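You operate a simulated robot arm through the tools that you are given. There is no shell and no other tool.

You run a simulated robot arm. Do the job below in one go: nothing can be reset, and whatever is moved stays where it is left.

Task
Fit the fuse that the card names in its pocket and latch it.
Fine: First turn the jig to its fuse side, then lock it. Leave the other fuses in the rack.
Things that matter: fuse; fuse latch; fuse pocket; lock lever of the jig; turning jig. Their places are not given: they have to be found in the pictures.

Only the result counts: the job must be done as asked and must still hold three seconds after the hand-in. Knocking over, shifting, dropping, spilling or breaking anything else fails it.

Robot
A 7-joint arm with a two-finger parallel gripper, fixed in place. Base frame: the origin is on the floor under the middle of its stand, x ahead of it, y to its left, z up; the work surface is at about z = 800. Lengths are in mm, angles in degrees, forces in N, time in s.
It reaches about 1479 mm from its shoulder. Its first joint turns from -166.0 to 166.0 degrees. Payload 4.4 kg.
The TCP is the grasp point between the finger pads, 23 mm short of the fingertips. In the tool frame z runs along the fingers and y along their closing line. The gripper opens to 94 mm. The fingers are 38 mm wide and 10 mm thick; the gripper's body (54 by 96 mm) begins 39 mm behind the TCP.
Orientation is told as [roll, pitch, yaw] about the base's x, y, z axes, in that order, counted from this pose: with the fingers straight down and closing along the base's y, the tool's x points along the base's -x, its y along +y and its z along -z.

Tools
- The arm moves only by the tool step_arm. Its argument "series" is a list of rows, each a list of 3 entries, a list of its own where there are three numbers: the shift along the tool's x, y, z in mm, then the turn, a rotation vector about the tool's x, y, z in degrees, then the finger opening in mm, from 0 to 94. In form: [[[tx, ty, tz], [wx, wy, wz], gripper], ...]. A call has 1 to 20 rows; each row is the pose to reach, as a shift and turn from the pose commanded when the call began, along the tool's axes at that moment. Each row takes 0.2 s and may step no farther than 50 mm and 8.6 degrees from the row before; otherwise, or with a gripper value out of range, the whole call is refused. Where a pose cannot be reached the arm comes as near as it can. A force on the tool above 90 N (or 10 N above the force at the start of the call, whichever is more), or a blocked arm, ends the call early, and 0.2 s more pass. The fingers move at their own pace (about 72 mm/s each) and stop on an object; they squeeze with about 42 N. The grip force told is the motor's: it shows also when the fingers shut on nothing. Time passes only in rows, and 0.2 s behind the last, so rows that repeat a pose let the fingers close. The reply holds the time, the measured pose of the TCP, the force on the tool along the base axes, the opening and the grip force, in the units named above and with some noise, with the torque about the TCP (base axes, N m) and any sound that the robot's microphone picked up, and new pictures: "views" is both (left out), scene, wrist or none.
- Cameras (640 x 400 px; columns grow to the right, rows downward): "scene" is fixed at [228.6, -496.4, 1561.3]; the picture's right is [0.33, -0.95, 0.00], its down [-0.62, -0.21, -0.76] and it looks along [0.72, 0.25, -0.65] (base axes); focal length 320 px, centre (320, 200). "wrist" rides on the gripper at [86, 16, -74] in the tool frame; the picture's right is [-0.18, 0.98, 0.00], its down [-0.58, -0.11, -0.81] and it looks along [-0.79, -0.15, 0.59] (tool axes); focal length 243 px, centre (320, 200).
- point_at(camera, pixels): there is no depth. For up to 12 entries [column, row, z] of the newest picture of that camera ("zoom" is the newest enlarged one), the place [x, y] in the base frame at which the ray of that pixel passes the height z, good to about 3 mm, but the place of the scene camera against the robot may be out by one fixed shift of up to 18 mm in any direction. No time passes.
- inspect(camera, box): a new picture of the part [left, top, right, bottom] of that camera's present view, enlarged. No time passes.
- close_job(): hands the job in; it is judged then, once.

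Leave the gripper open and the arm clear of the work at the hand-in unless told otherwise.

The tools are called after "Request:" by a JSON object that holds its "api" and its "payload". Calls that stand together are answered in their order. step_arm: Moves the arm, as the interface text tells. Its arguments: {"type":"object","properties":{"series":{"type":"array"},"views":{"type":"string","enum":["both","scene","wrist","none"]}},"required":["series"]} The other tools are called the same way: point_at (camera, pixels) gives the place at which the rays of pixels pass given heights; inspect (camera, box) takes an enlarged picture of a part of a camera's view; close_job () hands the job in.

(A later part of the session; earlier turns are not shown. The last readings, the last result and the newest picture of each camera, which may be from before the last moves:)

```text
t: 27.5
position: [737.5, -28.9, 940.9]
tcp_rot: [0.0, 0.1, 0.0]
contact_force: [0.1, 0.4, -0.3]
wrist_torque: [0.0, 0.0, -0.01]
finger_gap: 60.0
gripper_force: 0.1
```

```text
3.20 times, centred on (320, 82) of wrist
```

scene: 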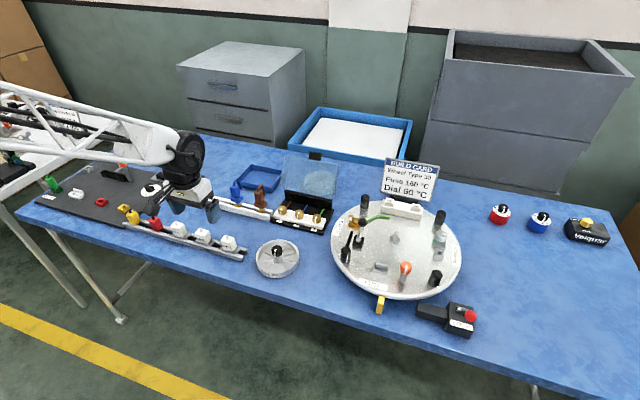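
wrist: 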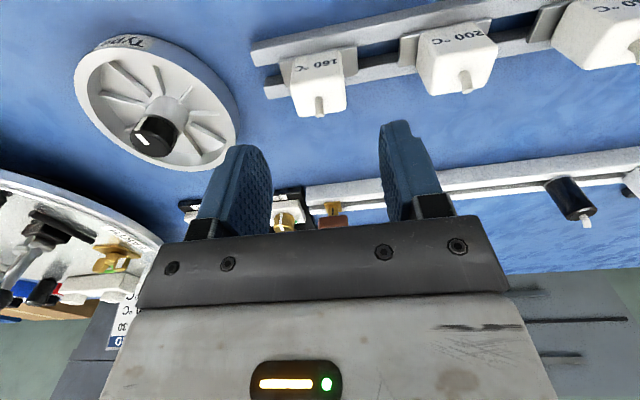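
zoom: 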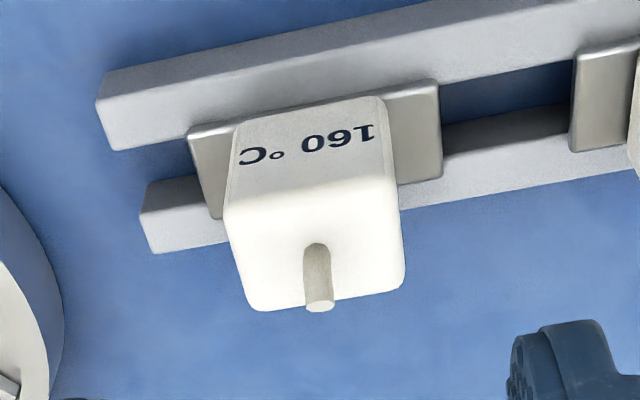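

The block is about x 725–748, y −46…−13, top z ≈ 869, flange top ≈ 826. I descend to TCP z ≈ 858 (fingertips above the flange).

Request:
{"api": "step_arm", "payload": {"series": [[[0.5, -0.6, 30], [0, 0, 0], 60], [[0.5, -0.6, 60], [0, 0, 0], 60], [[0.5, -0.6, 75], [0, 0, 0], 60], [[0.5, -0.6, 82], [0, 0, 0], 60], [[0.5, -0.6, 82], [0, 0, 0], 60]], "views": "both"}}

Request:
{"api": "inspect", "payload": {"camera": "wrist", "box": [200, 100, 440, 250]}}

Request:
{"api": "inspect", "payload": {"camera": "scene", "box": [150, 200, 260, 270]}}

```text
t: 28.7
position: [734.8, -28.3, 859.5]
tcp_rot: [0.0, 0.1, 0.0]
contact_force: [-0.4, 0.5, -1.1]
wrist_torque: [0.03, -0.03, -0.01]
finger_gap: 60.1
gripper_force: 0.1
```

scene: 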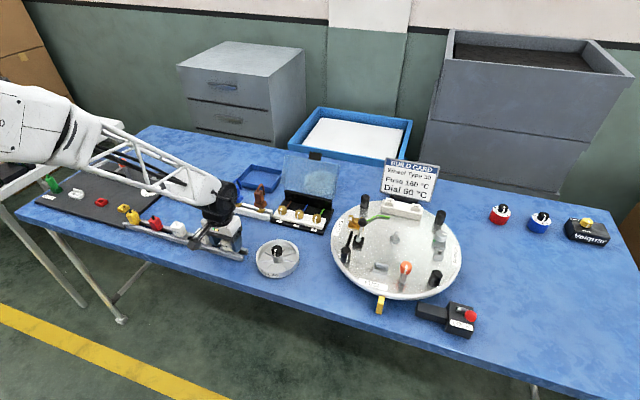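
wrist: 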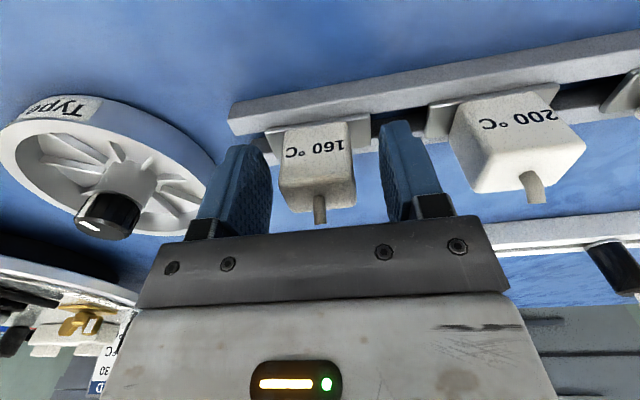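

```text
2.67 times, centred on (320, 175) of wrist
```

zoom: 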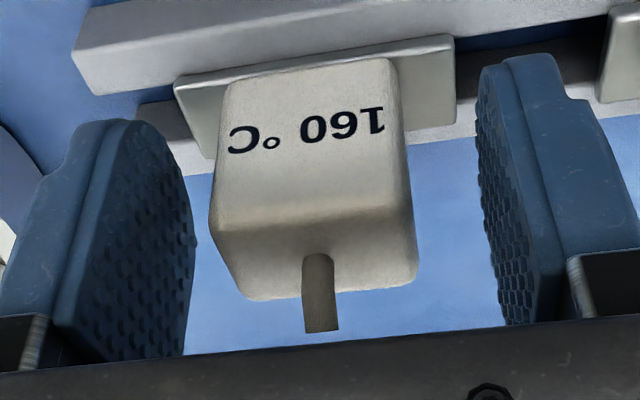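

```text
5.71 times, centred on (205, 235) of scene
```

zoom: 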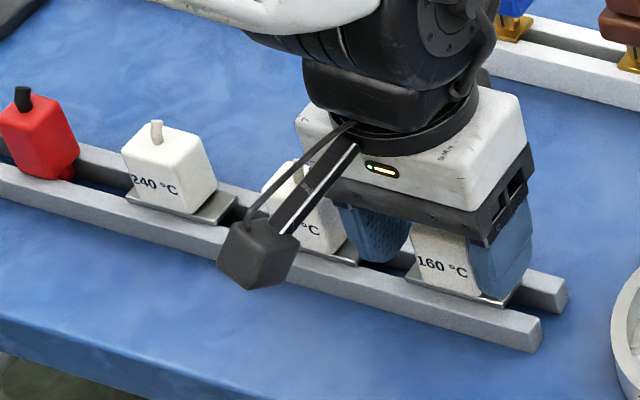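

The block lies well between the pads. I close on it.

Request:
{"api": "step_arm", "payload": {"series": [[[0, -1, 0], [0, 0, 0], 45], [[0, -1, 0], [0, 0, 0], 30], [[0, -1, 0], [0, 0, 0], 20], [[0, -1, 0], [0, 0, 0], 20], [[0, -1, 0], [0, 0, 0], 20]], "views": "wrist"}}

Request:
{"api": "inspect", "payload": {"camera": "wrist", "box": [200, 100, 440, 250]}}

```text
t: 29.9
position: [735.6, -28.2, 858.9]
tcp_rot: [0.1, 0.0, 0.0]
contact_force: [0.4, -0.6, 0.1]
wrist_torque: [-0.02, 0.02, 0.01]
finger_gap: 35.0
gripper_force: 41.8
```

wrist: 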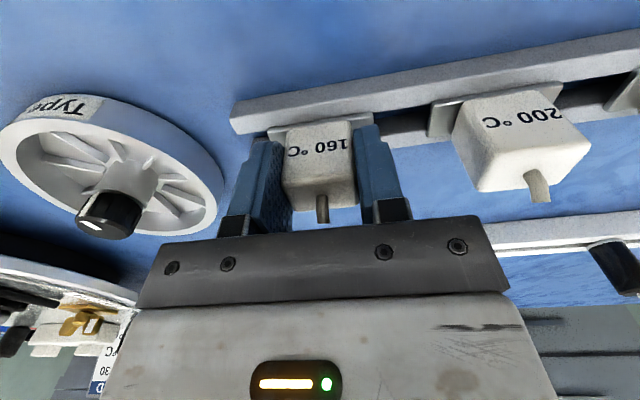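

```text
2.67 times, centred on (320, 175) of wrist
```

zoom: 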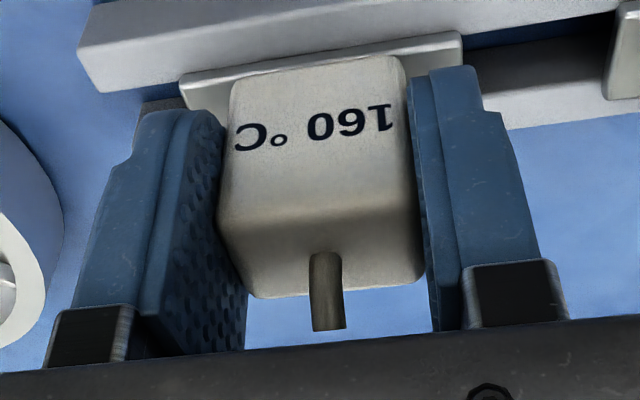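

Gripped (35 mm, 42 N). I lift straight up slowly.

Request:
{"api": "step_arm", "payload": {"series": [[[0, 0, -5], [0, 0, 0], 20], [[0, 0, -12], [0, 0, 0], 20], [[0, 0, -25], [0, 0, 0], 20], [[0, 0, -45], [0, 0, 0], 20], [[0, 0, -75], [0, 0, 0], 20], [[0, 0, -110], [0, 0, 0], 20], [[0, 0, -150], [0, 0, 0], 20], [[0, 0, -150], [0, 0, 0], 20]], "views": "both"}}

Request:
{"api": "inspect", "payload": {"camera": "wrist", "box": [200, 100, 440, 250]}}

Request:
{"api": "inspect", "payload": {"camera": "scene", "box": [160, 130, 290, 260]}}

```text
t: 31.7
position: [735.9, -30.5, 1010.3]
tcp_rot: [0.1, 0.1, 0.0]
contact_force: [-0.5, 1.2, -1.3]
wrist_torque: [0.0, 0.01, 0.02]
finger_gap: 35.0
gripper_force: 41.6
```

scene: 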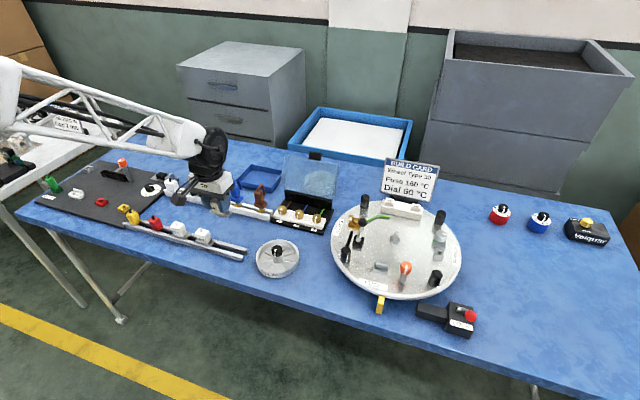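
wrist: 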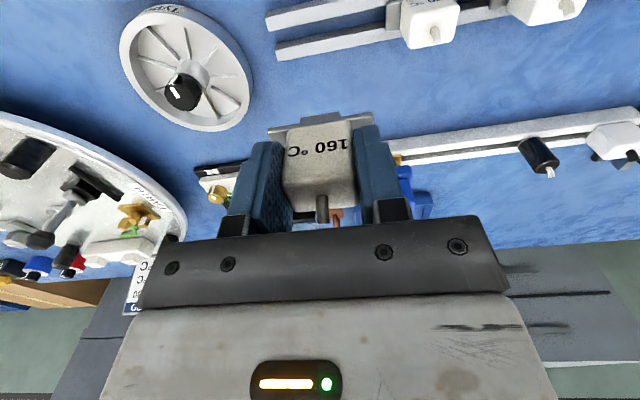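

```text
2.67 times, centred on (320, 175) of wrist
```

zoom: 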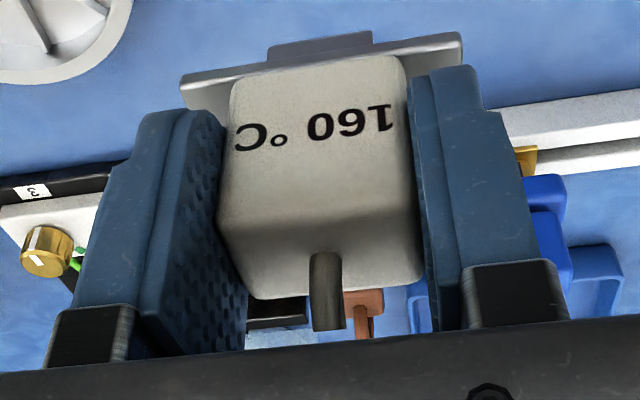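

```text
3.08 times, centred on (225, 195) of scene
```

zoom: 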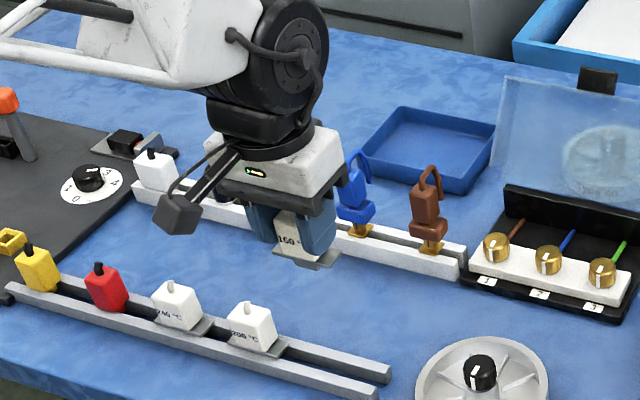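

The fuse came out cleanly; a narrower plug shows under the flange. I carry it at z≈1040 toward the jig and look at the pocket.

Request:
{"api": "step_arm", "payload": {"series": [[[0, -20, -30], [0, 0, 0], 20], [[-4, -65, -40], [0, 0, 0], 20], [[-8, -112, -40], [0, 0, 0], 20], [[-12, -159, -40], [0, 0, 0], 20], [[-16, -206, -40], [0, 0, 0], 20], [[-20, -253, -40], [0, 0, 0], 20], [[-24, -300, -40], [0, 0, 0], 20], [[-28, -347, -40], [0, 0, 0], 20], [[-32, -394, -40], [0, 0, 0], 20], [[-34, -437, -20], [0, 0, 0], 20], [[-34, -437, 0], [0, 0, 0], 20], [[-34, -437, 0], [0, 0, 0], 20]], "views": "both"}}

Request:
{"api": "inspect", "payload": {"camera": "wrist", "box": [220, 0, 420, 125]}}

```text
t: 34.3
position: [770.0, -465.9, 1007.7]
tcp_rot: [0.1, 0.0, 0.0]
contact_force: [0.5, 0.4, -0.3]
wrist_torque: [0.04, -0.02, 0.01]
finger_gap: 34.9
gripper_force: 42.2
```

scene: 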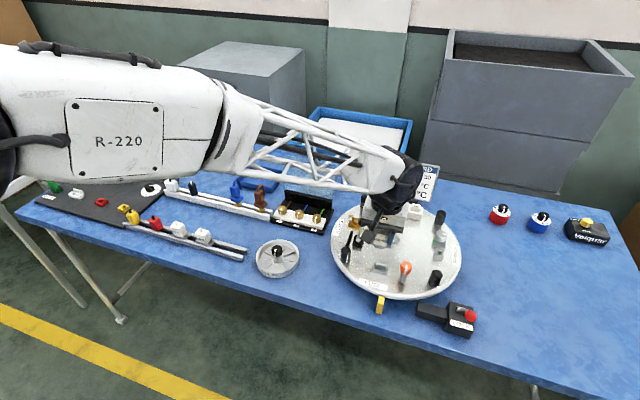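
wrist: 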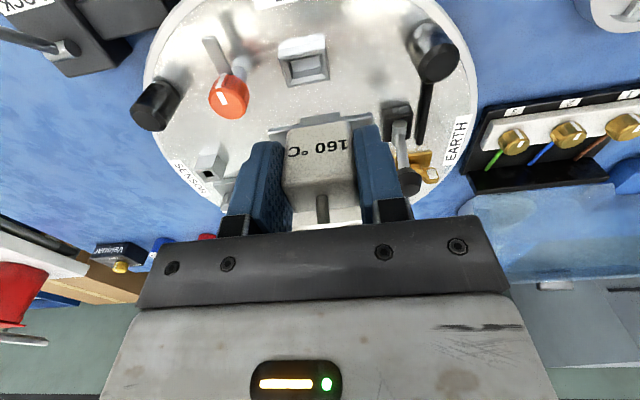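

```text
3.20 times, centred on (320, 62) of wrist
```

zoom: 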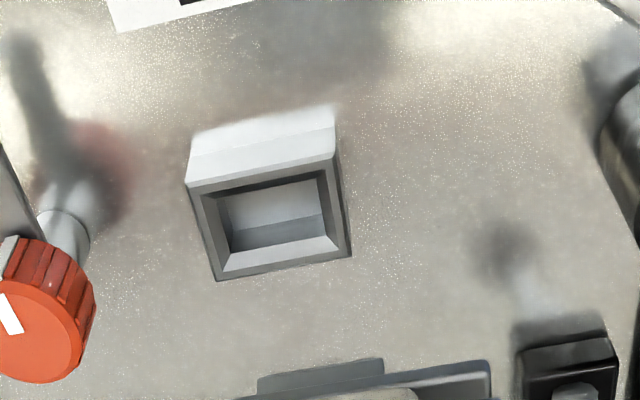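

The pocket is clearly visible at wrist px (304,68). I measure its rim and the orange knob.

Request:
{"api": "point_at", "payload": {"camera": "wrist", "pixels": [[278.4, 57.8, 880], [324.1, 48.4, 880], [287.8, 87.5, 880], [329.7, 80.0, 880], [278.4, 57.8, 890], [324.1, 48.4, 890], [287.8, 87.5, 890], [329.7, 80.0, 890], [231, 100, 905], [213, 50, 880]]}}

Request:
{"api": "inspect", "payload": {"camera": "wrist", "box": [130, 0, 330, 125]}}

Request:
{"api": "inspect", "payload": {"camera": "wrist", "box": [230, 80, 390, 180]}}

```text
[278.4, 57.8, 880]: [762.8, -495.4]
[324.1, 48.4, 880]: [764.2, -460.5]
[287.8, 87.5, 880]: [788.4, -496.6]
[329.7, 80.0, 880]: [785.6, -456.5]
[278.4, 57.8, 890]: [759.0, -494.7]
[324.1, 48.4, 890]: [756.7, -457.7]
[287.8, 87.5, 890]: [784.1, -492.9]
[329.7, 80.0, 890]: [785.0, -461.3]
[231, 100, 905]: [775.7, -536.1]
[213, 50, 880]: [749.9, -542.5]
```

```text
3.20 times, centred on (230, 62) of wrist
```

zoom: 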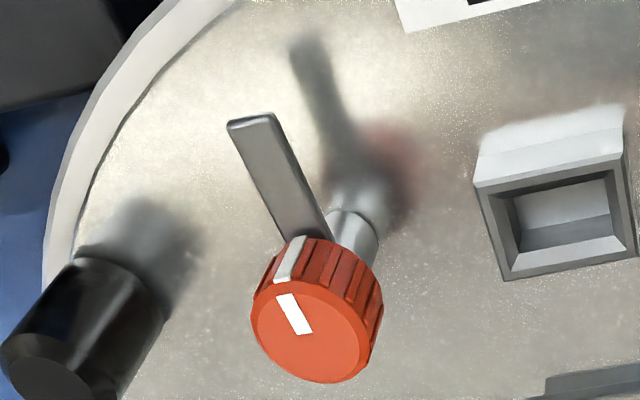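

```text
4.00 times, centred on (310, 130) of wrist
```

zoom: 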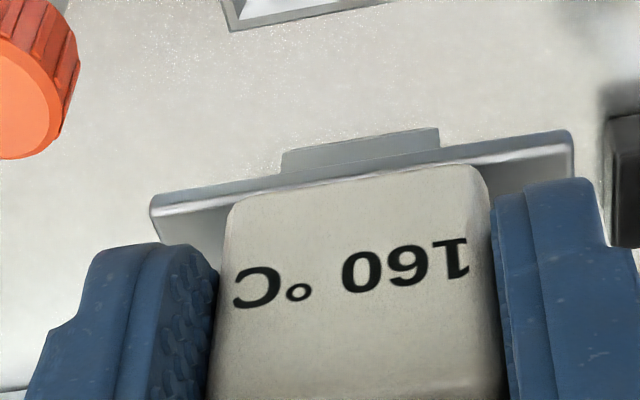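

I take two more views with different offsets to triangulate the pocket rim and knob heights. First 30 mm forward.

Request:
{"api": "step_arm", "payload": {"series": [[[-15, 0, 0], [0, 0, 0], 20], [[-30, 0, 0], [0, 0, 0], 20], [[-30, 0, 0], [0, 0, 0], 20], [[-30, 0, 0], [0, 0, 0], 20]], "views": "wrist"}}

Request:
{"api": "inspect", "payload": {"camera": "wrist", "box": [190, 0, 350, 100]}}

```text
t: 35.3
position: [799.6, -466.3, 1008.1]
tcp_rot: [0.1, 0.1, 0.0]
contact_force: [0.6, 0.4, -0.4]
wrist_torque: [-0.03, -0.02, 0.0]
finger_gap: 34.9
gripper_force: 41.9
```

wrist: 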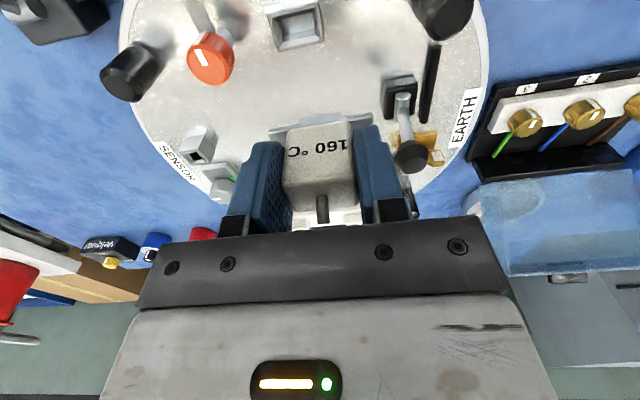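

```text
4.00 times, centred on (270, 50) of wrist
```

zoom: 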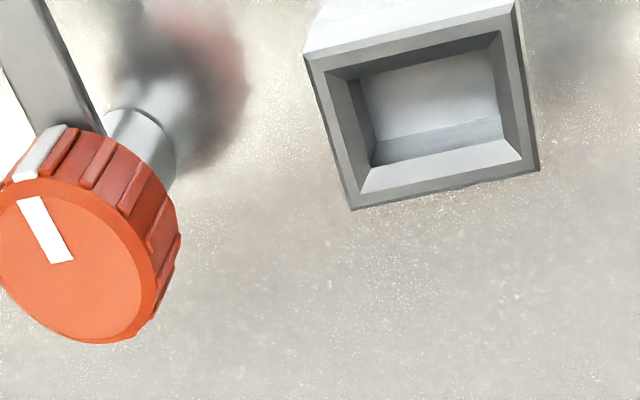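

Second view: back 100 mm and 70 mm up.

Request:
{"api": "step_arm", "payload": {"series": [[[30, 0, -20], [0, 0, 0], 20], [[65, 0, -45], [0, 0, 0], 20], [[100, 0, -70], [0, 0, 0], 20], [[100, 0, -70], [0, 0, 0], 20], [[100, 0, -70], [0, 0, 0], 20]], "views": "wrist"}}

Request:
{"api": "inspect", "payload": {"camera": "wrist", "box": [220, 40, 380, 140]}}

```text
t: 36.5
position: [700.5, -468.0, 1080.4]
tcp_rot: [0.0, 0.0, 0.0]
contact_force: [0.2, -1.1, 0.2]
wrist_torque: [-0.01, 0.02, 0.03]
finger_gap: 35.2
gripper_force: 41.4
```

wrist: 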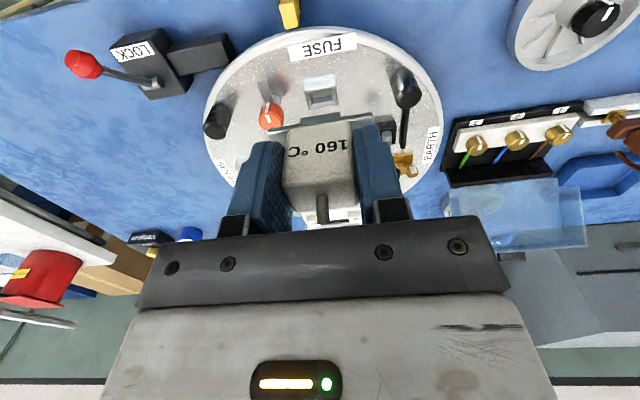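

```text
4.00 times, centred on (300, 90) of wrist
```

zoom: 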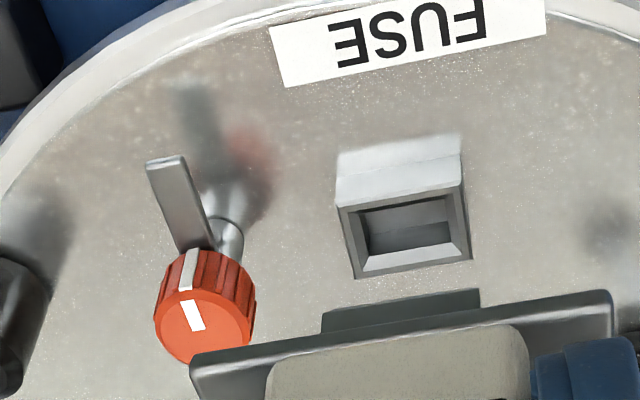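

Triangulated: pocket rim at z≈876, x 766–791, y −499…−462, centre ≈ (778.6,−480.5), with a chamfered mouth. The fuse plug is ~22 mm wide, ~8 mm deep under the flange. I move above the pocket at TCP z≈955 and look.

Request:
{"api": "step_arm", "payload": {"series": [[[-15, -3, 25], [0, 0, 0], 20], [[-30, -6, 50], [0, 0, 0], 20], [[-46, -9, 75], [0, 0, 0], 20], [[-62, -12, 100], [0, 0, 0], 20], [[-77.5, -14.3, 119], [0, 0, 0], 20], [[-77.5, -14.3, 119], [0, 0, 0], 20], [[-77.5, -14.3, 119], [0, 0, 0], 20]], "views": "both"}}

Request:
{"api": "inspect", "payload": {"camera": "wrist", "box": [220, 40, 420, 165]}}

Request:
{"api": "inspect", "payload": {"camera": "scene", "box": [345, 210, 445, 310]}}

```text
t: 38.1
position: [779.2, -480.4, 960.3]
tcp_rot: [0.0, 0.1, 0.0]
contact_force: [0.3, 0.0, -0.7]
wrist_torque: [-0.04, 0.04, 0.04]
finger_gap: 35.1
gripper_force: 41.8
```

scene: 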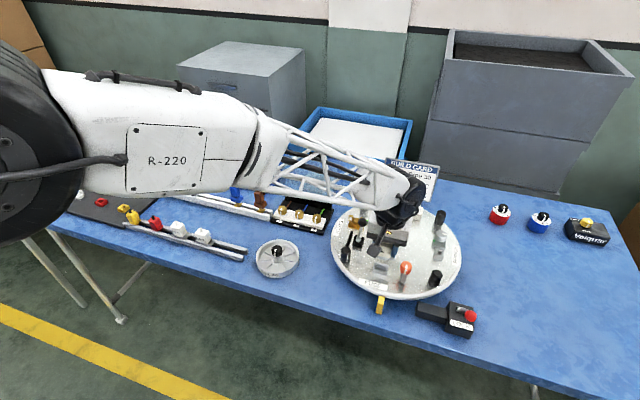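
wrist: 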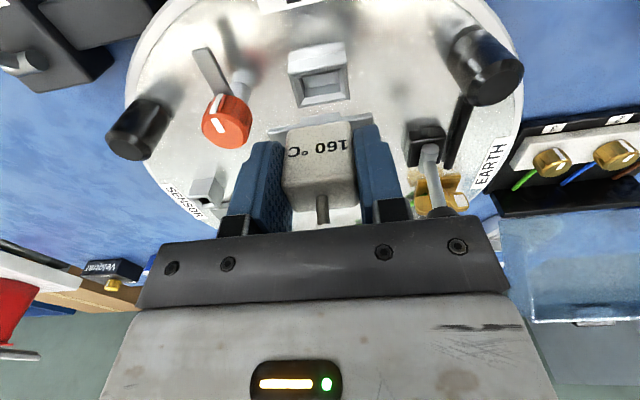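

```text
3.20 times, centred on (320, 102) of wrist
```

zoom: 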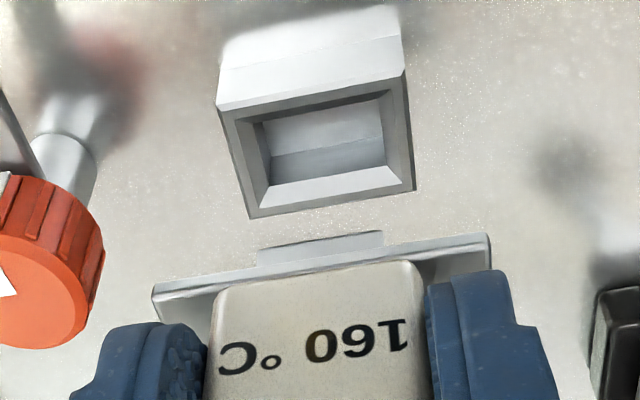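

```text
4.00 times, centred on (395, 260) of scene
```

zoom: 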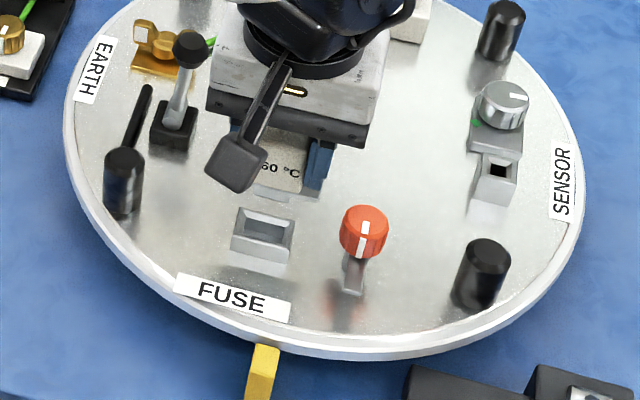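

The plug appears slightly (+1.3 mm) off in y relative to the pocket centre. I correct (−1 in x, −1.3 in y) and descend to just above the rim to compare again.

Request:
{"api": "step_arm", "payload": {"series": [[[0.5, -1, 10], [0, 0, 0], 20], [[1, -1.3, 20], [0, 0, 0], 20], [[1, -1.3, 28], [0, 0, 0], 20], [[1, -1.3, 34], [0, 0, 0], 20], [[1, -1.3, 34], [0, 0, 0], 20], [[1, -1.3, 34], [0, 0, 0], 20]], "views": "both"}}

Request:
{"api": "inspect", "payload": {"camera": "wrist", "box": [240, 60, 400, 160]}}

Request:
{"api": "inspect", "payload": {"camera": "scene", "box": [360, 240, 430, 300]}}

```text
t: 39.5
position: [774.1, -481.4, 925.3]
tcp_rot: [0.1, 0.3, 0.0]
contact_force: [-16.6, 6.3, 18.5]
wrist_torque: [0.28, 0.72, 0.06]
finger_gap: 35.2
gripper_force: 41.9
```

scene: 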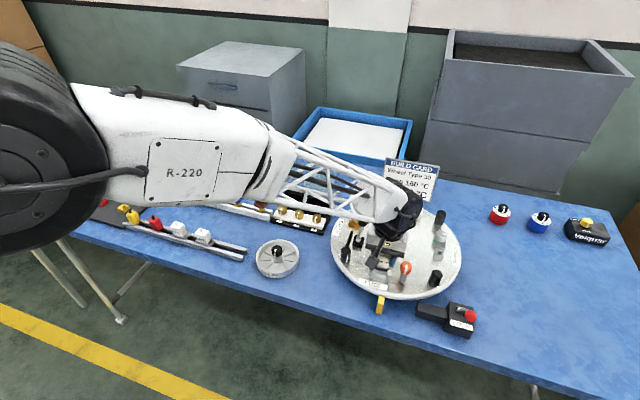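
wrist: 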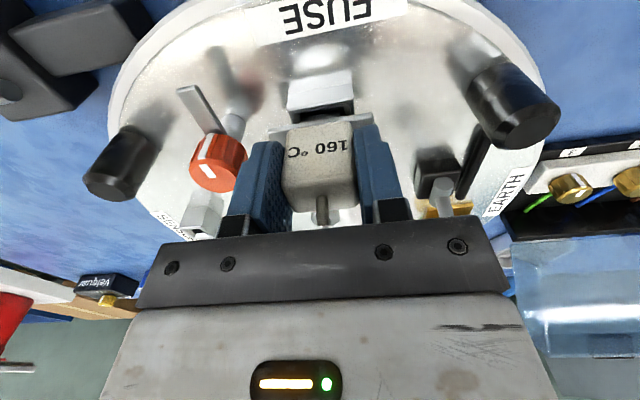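

```text
4.00 times, centred on (320, 110) of wrist
```

zoom: 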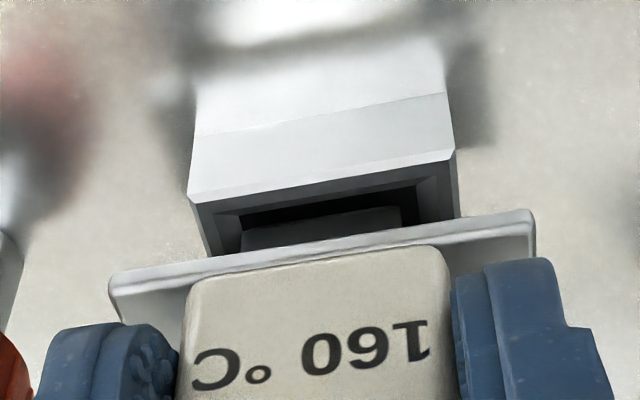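

```text
6.67 times, centred on (395, 270) of scene
```

zoom: 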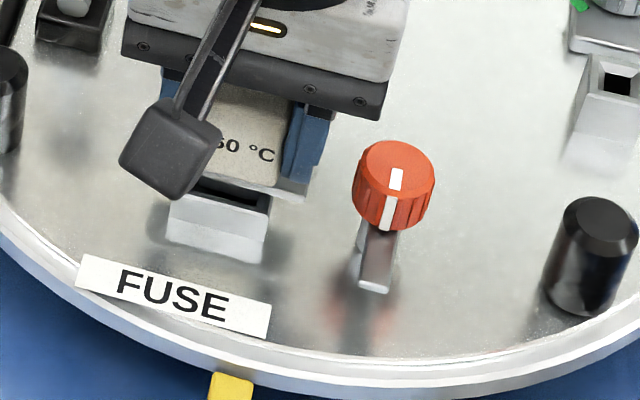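

Contact already occurred: the force (−16.6, +6.3, +18.5) means the plug sits too far in +x (and slightly too far −y). In the picture the plug is at the far side of the mouth. I lift 8 mm, shift −4.5 mm in x and +1 mm in y, and look.

Request:
{"api": "step_arm", "payload": {"series": [[[0, 0, -5], [0, 0, 0], 20], [[0, 0, -9], [0, 0, 0], 20], [[4.5, 1, -9], [0, 0, 0], 20], [[4.5, 1, -9], [0, 0, 0], 20], [[4.5, 1, -9], [0, 0, 0], 20]], "views": "both"}}

Request:
{"api": "inspect", "payload": {"camera": "wrist", "box": [240, 60, 400, 160]}}

Request:
{"api": "inspect", "payload": {"camera": "scene", "box": [360, 240, 430, 300]}}

```text
t: 40.7
position: [772.1, -482.2, 934.9]
tcp_rot: [0.0, 0.1, 0.1]
contact_force: [0.2, 0.1, -0.9]
wrist_torque: [0.0, 0.0, -0.01]
finger_gap: 35.3
gripper_force: 42.6
```

scene: 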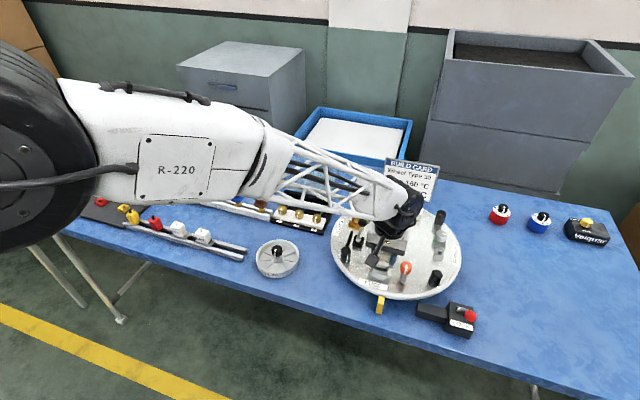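
wrist: 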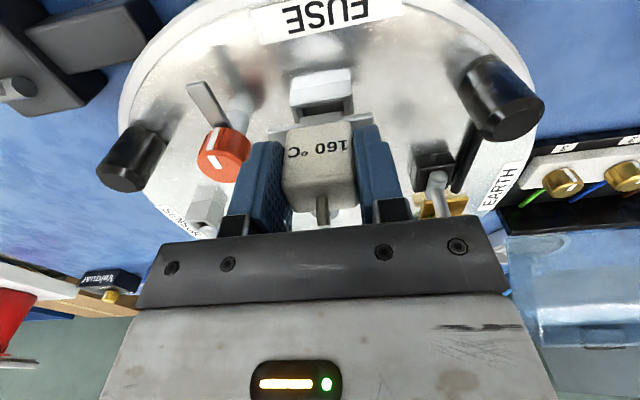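

```text
4.00 times, centred on (320, 110) of wrist
```

zoom: 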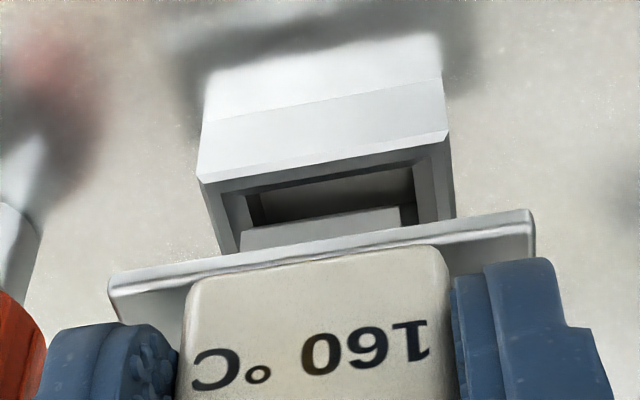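

```text
6.67 times, centred on (395, 270) of scene
```

zoom: 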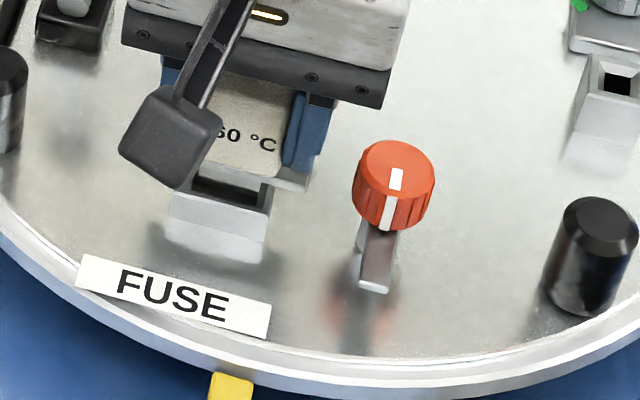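

Now the lateral force is zero and plug/pocket agree within about 1 mm by measurement. I lower gently in small steps.

Request:
{"api": "step_arm", "payload": {"series": [[[0, 0, 4], [0, 0, 0], 20], [[0, 0, 8], [0, 0, 0], 20], [[0, 0, 11], [0, 0, 0], 20], [[0, 0, 13], [0, 0, 0], 20], [[0, 0, 13], [0, 0, 0], 20]], "views": "wrist"}}

Request:
{"api": "inspect", "payload": {"camera": "wrist", "box": [240, 60, 400, 160]}}

```text
t: 41.9
position: [772.1, -481.6, 922.5]
tcp_rot: [0.1, 0.1, 0.0]
contact_force: [11.3, 5.1, 5.0]
wrist_torque: [0.18, -0.56, 0.09]
finger_gap: 35.1
gripper_force: 42.0
```

wrist: 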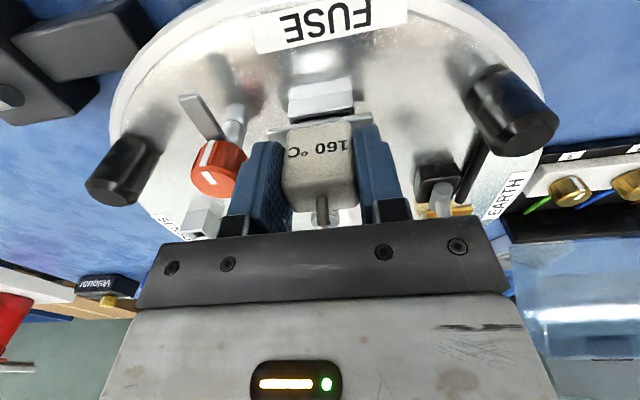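

```text
4.00 times, centred on (320, 110) of wrist
```

zoom: 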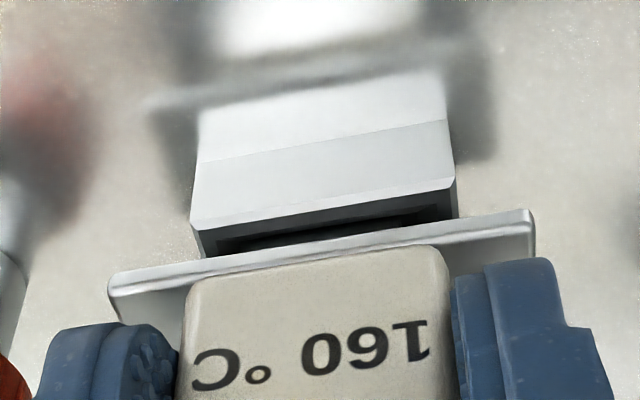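

Now a small push in +x (11 N) and +y (5 N): the plug touches the near chamfer. I shift +1.8 mm in x and +1 mm in y at this height and check.

Request:
{"api": "step_arm", "payload": {"series": [[[0, 0, -2], [0, 0, 0], 20], [[-1.8, 1, -2], [0, 0, 0], 20], [[-1.8, 1, 0], [0, 0, 0], 20], [[-1.8, 1, 0], [0, 0, 0], 20]], "views": "none"}}

```text
t: 42.9
position: [773.6, -481.5, 923.6]
tcp_rot: [0.1, 0.2, 0.0]
contact_force: [-5.6, -7.0, 3.8]
wrist_torque: [-0.23, 0.21, -0.03]
finger_gap: 35.0
gripper_force: 41.4
```

The sign flipped, so the centre lies between: I go back 0.6 mm in x and 0.6 mm in y, and then lower further.

Request:
{"api": "step_arm", "payload": {"series": [[[0.6, -0.6, 0], [0, 0, 0], 20], [[0.6, -0.6, 2], [0, 0, 0], 20], [[0.6, -0.6, 4], [0, 0, 0], 20], [[0.6, -0.6, 4], [0, 0, 0], 20]], "views": "none"}}

```text
t: 43.9
position: [772.3, -480.8, 919.4]
tcp_rot: [0.2, 0.2, 0.0]
contact_force: [4.1, -2.1, 5.0]
wrist_torque: [0.0, -0.17, 0.02]
finger_gap: 34.9
gripper_force: 41.7
```

Forces are small and the fuse is going in (z 919). I continue lowering in small steps.

Request:
{"api": "step_arm", "payload": {"series": [[[-0.4, -0.2, 2], [0, 0, 0], 20], [[-0.4, -0.2, 4], [0, 0, 0], 20], [[-0.4, -0.2, 6], [0, 0, 0], 20], [[-0.4, -0.2, 6], [0, 0, 0], 20]], "views": "wrist"}}

Request:
{"api": "inspect", "payload": {"camera": "wrist", "box": [240, 60, 400, 160]}}

Request:
{"api": "inspect", "payload": {"camera": "scene", "box": [360, 240, 430, 300]}}

```text
t: 44.9
position: [774.3, -482.6, 914.1]
tcp_rot: [0.0, 0.0, 0.0]
contact_force: [2.4, 16.5, 35.4]
wrist_torque: [0.35, -0.33, 0.09]
finger_gap: 35.0
gripper_force: 42.5
```

wrist: 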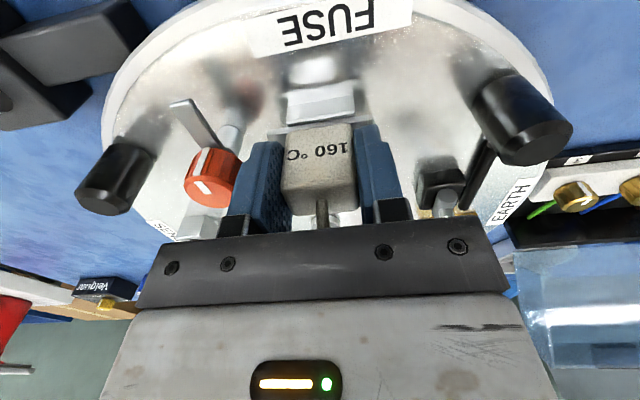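

```text
4.00 times, centred on (320, 110) of wrist
```

zoom: 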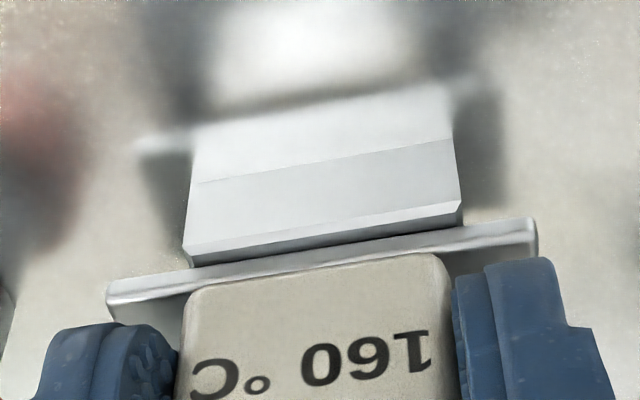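

```text
6.67 times, centred on (395, 270) of scene
```

zoom: 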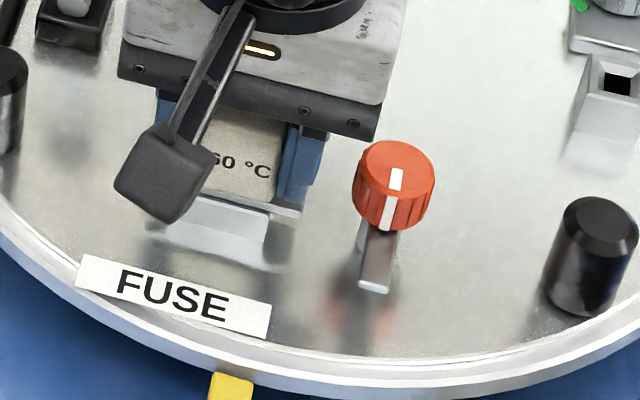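

The flange looks almost on the rim; z force 35 N with 16 N in +y. I relieve y by +1 mm and see whether it drops further.

Request:
{"api": "step_arm", "payload": {"series": [[[0, 0.5, -1], [0, 0, 0], 20], [[0, 1, -1], [0, 0, 0], 20], [[0, 1, 0], [0, 0, 0], 20], [[0, 1, 1], [0, 0, 0], 20], [[0, 1, 1], [0, 0, 0], 20]], "views": "none"}}

```text
t: 46.1
position: [773.1, -481.1, 912.7]
tcp_rot: [0.0, 0.1, 0.0]
contact_force: [-0.2, -9.6, 35.8]
wrist_torque: [-0.21, -0.08, -0.02]
finger_gap: 35.3
gripper_force: 42.2
```

TCP z 912.7 with 36 N down: this matches the expected seated height. I relax y and z preload and look closely before release.

Request:
{"api": "step_arm", "payload": {"series": [[[0, -0.4, -0.5], [0, 0, 0], 20], [[0, -0.4, -1], [0, 0, 0], 20], [[0, -0.4, -1], [0, 0, 0], 20]], "views": "both"}}

Request:
{"api": "inspect", "payload": {"camera": "wrist", "box": [260, 80, 380, 155]}}

Request:
{"api": "inspect", "payload": {"camera": "scene", "box": [365, 245, 415, 285]}}

```text
t: 46.9
position: [772.5, -482.2, 912.5]
tcp_rot: [0.1, 0.0, 0.0]
contact_force: [-0.7, -9.2, 24.3]
wrist_torque: [-0.22, -0.14, -0.07]
finger_gap: 35.2
gripper_force: 42.1
```

scene: 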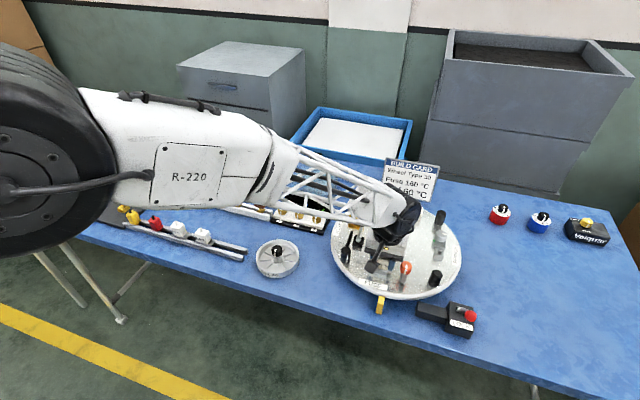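
wrist: 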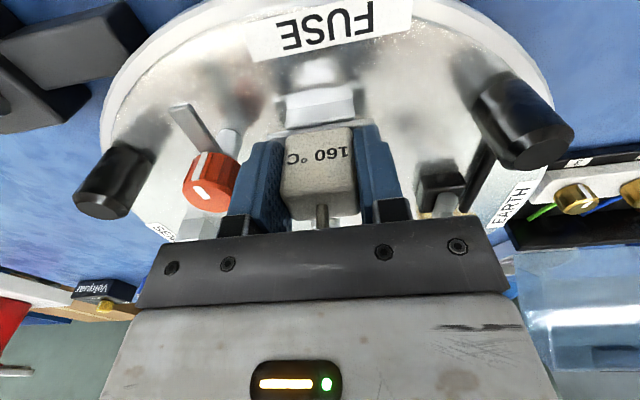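

```text
5.33 times, centred on (320, 118) of wrist
```

zoom: 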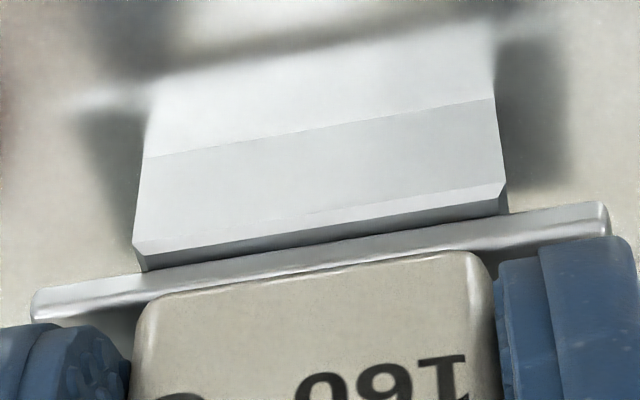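

```text
10.00 times, centred on (390, 265) of scene
```

zoom: 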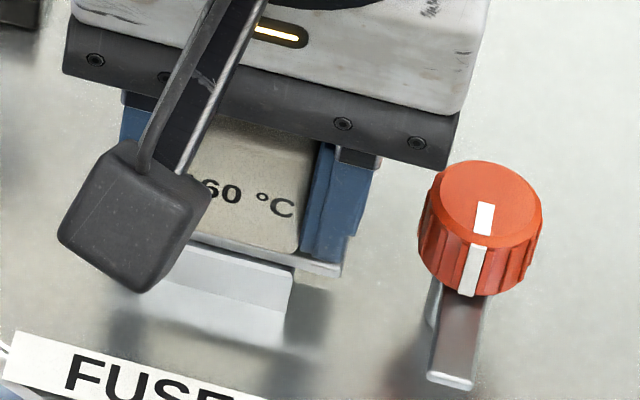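

The flange lies on the pocket rim. I open the fingers to 48 mm and rise straight up.

Request:
{"api": "step_arm", "payload": {"series": [[[0, 0, 0], [0, 0, 0], 40], [[0, 0, 0], [0, 0, 0], 48], [[0, 0, 0], [0, 0, 0], 48], [[0, 0, -15], [0, 0, 0], 48], [[0, 0, -40], [0, 0, 0], 48], [[0, 0, -75], [0, 0, 0], 48], [[0, 0, -100], [0, 0, 0], 48], [[0, 0, -100], [0, 0, 0], 48]], "views": "both"}}

Request:
{"api": "inspect", "payload": {"camera": "wrist", "box": [200, 0, 400, 125]}}

Request:
{"api": "inspect", "payload": {"camera": "scene", "box": [345, 230, 445, 310]}}

```text
t: 48.7
position: [774.2, -483.0, 1014.5]
tcp_rot: [0.3, 0.2, 0.0]
contact_force: [-0.3, 0.7, 1.8]
wrist_torque: [0.0, 0.02, -0.03]
finger_gap: 48.0
gripper_force: 0.0
```

scene: 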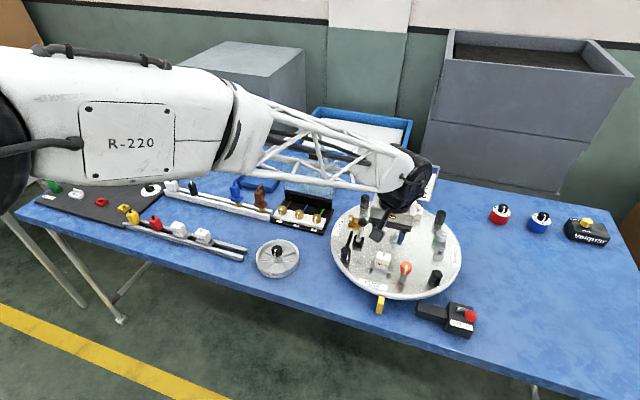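
wrist: 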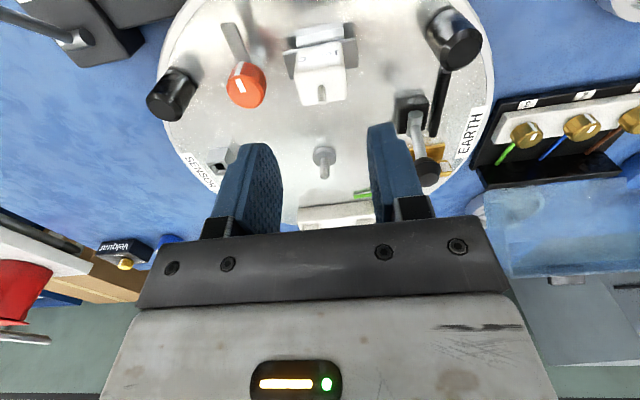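

```text
3.20 times, centred on (300, 62) of wrist
```

zoom: 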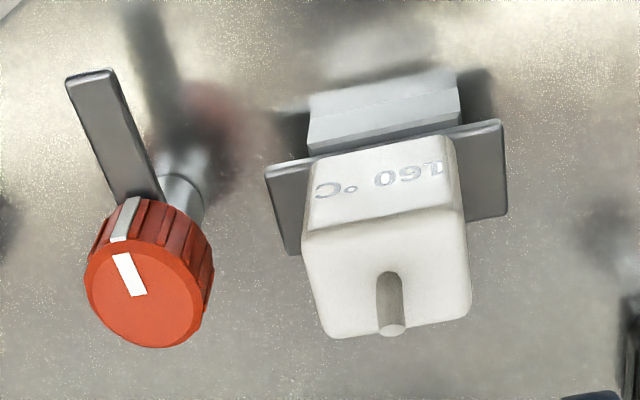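

```text
5.00 times, centred on (395, 270) of scene
```

zoom: 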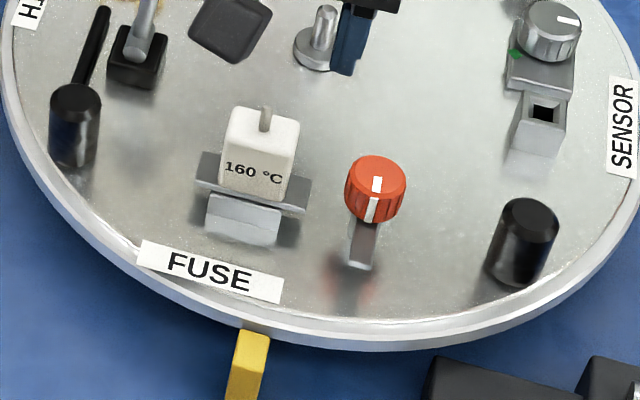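

The fuse stands seated in the pocket, flange on the rim. The latch: orange knob axis ≈ (778,−542), top z ≈ 911, bar at z ≈ 888 pointing toward the robot, 40 mm long; it must turn 90° clockwise (from above) to come over the flange. I go above the knob with the fingers at 40 mm.

Request:
{"api": "step_arm", "payload": {"series": [[[-1.5, -20, 0], [0, 0, 0], 44], [[-3, -40, 0], [0, 0, 0], 40], [[-4, -59.5, 0], [0, 0, 0], 40], [[-4, -59.5, 30], [0, 0, 0], 40], [[-4, -59.5, 55], [0, 0, 0], 40], [[-4, -59.5, 55], [0, 0, 0], 40], [[-4, -59.5, 55], [0, 0, 0], 40]], "views": "both"}}

Request:
{"api": "inspect", "payload": {"camera": "wrist", "box": [240, 60, 400, 160]}}

Request:
{"api": "inspect", "payload": {"camera": "scene", "box": [360, 230, 440, 290]}}

```text
t: 50.3
position: [776.9, -541.2, 958.0]
tcp_rot: [0.1, 0.1, 0.0]
contact_force: [-0.6, 0.9, 0.3]
wrist_torque: [-0.03, -0.02, 0.02]
finger_gap: 39.8
gripper_force: 0.0
```

scene: 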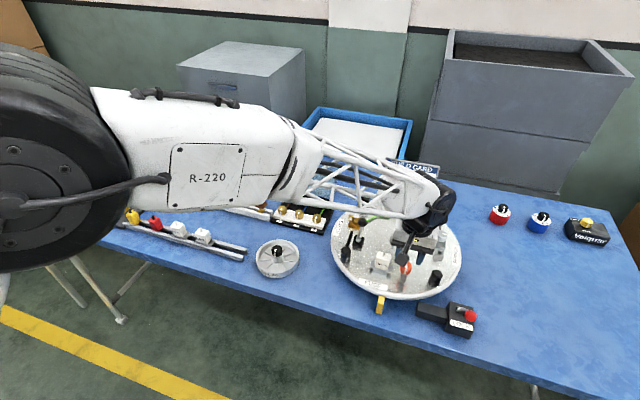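
wrist: 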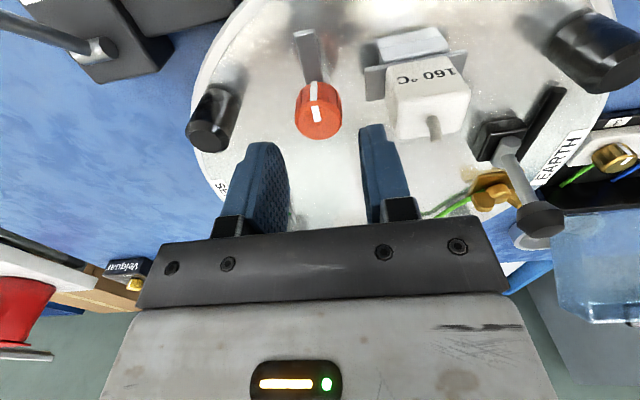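

```text
4.00 times, centred on (320, 110) of wrist
```

zoom: 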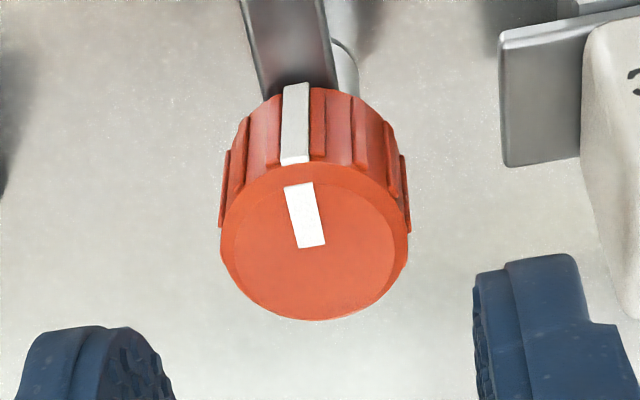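

```text
6.67 times, centred on (400, 260) of scene
```

zoom: 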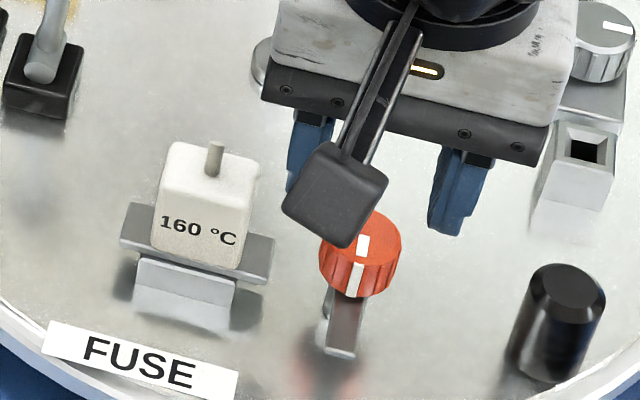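

The knob is centred under the gripper (ellipse centre (319,121), expected (320,120)). I descend to grasp height, tips just above the bar.

Request:
{"api": "step_arm", "payload": {"series": [[[0, -0.7, 15], [0, 0, 0], 40], [[0, -0.7, 30], [0, 0, 0], 40], [[0, -0.7, 40], [0, 0, 0], 40], [[0, -0.7, 40], [0, 0, 0], 40]], "views": "both"}}

Request:
{"api": "inspect", "payload": {"camera": "wrist", "box": [200, 80, 440, 230]}}

Request:
{"api": "inspect", "payload": {"camera": "scene", "box": [360, 230, 440, 290]}}

```text
t: 51.3
position: [777.1, -541.7, 917.6]
tcp_rot: [0.0, 0.1, 0.0]
contact_force: [-0.2, 0.0, 0.1]
wrist_torque: [0.01, 0.02, -0.02]
finger_gap: 40.1
gripper_force: 0.3
```

scene: 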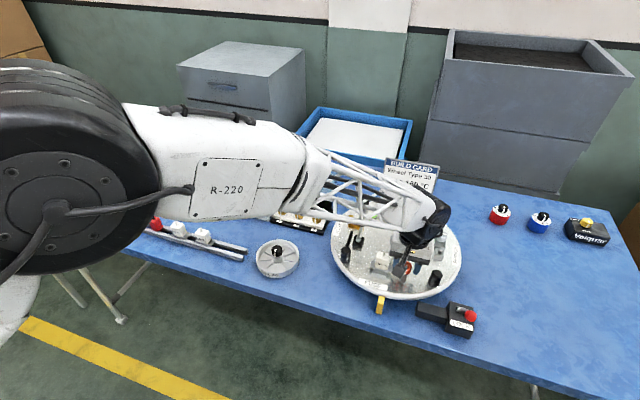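
wrist: 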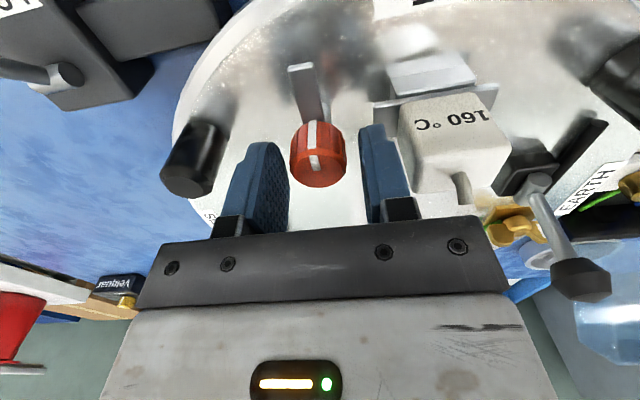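

```text
2.67 times, centred on (320, 155) of wrist
```

zoom: 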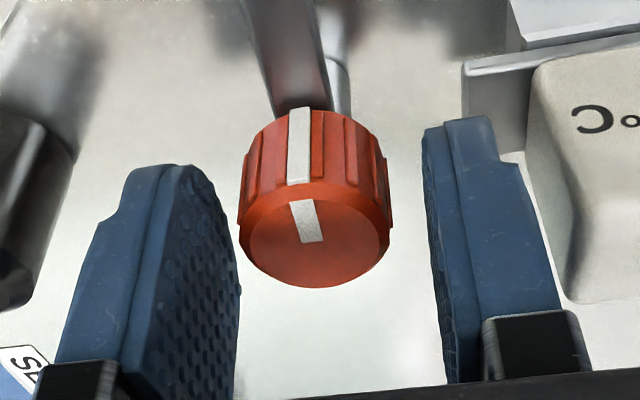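

```text
6.67 times, centred on (400, 260) of scene
```

zoom: 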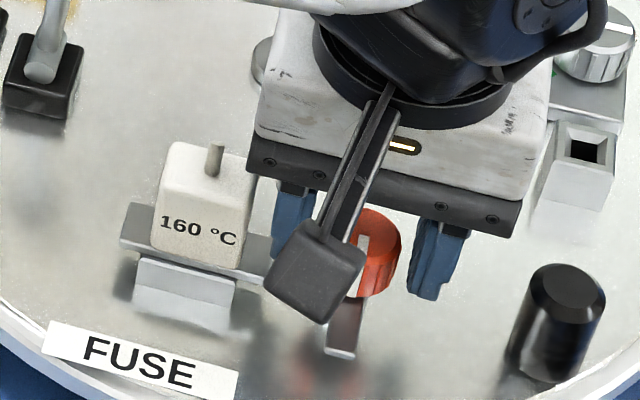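

The knob is between the pads, clear of the fuse. I lower 2 mm and close on the knob.

Request:
{"api": "step_arm", "payload": {"series": [[[0, 0, 2], [0, 0, 0], 36], [[0, 0, 2], [0, 0, 0], 28], [[0, 0, 2], [0, 0, 0], 22], [[0, 0, 2], [0, 0, 0], 20], [[0, 0, 2], [0, 0, 0], 20]], "views": "wrist"}}

```text
t: 52.5
position: [778.2, -540.6, 915.8]
tcp_rot: [0.1, 0.1, -0.1]
contact_force: [0.3, -21.0, -0.3]
wrist_torque: [-0.32, -0.19, -0.03]
finger_gap: 29.6
gripper_force: 11.0
```

wrist: 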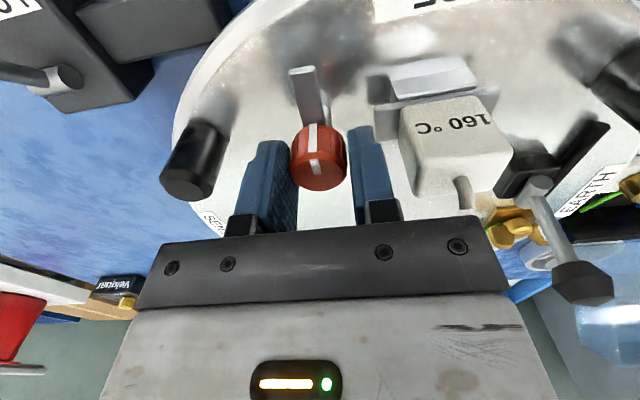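

The −y finger touches first (force −21 N in y). I shift 1.5 mm in −y and let it close fully.

Request:
{"api": "step_arm", "payload": {"series": [[[0, -1, 0], [0, 0, 0], 20], [[0, -1.8, 0], [0, 0, 0], 20], [[0, -1.8, 0], [0, 0, 0], 20]], "views": "none"}}

```text
t: 53.3
position: [776.8, -541.7, 915.4]
tcp_rot: [0.0, 0.0, 0.0]
contact_force: [3.0, -2.6, 4.9]
wrist_torque: [-0.41, -0.68, 0.0]
finger_gap: 27.6
gripper_force: 44.9
```

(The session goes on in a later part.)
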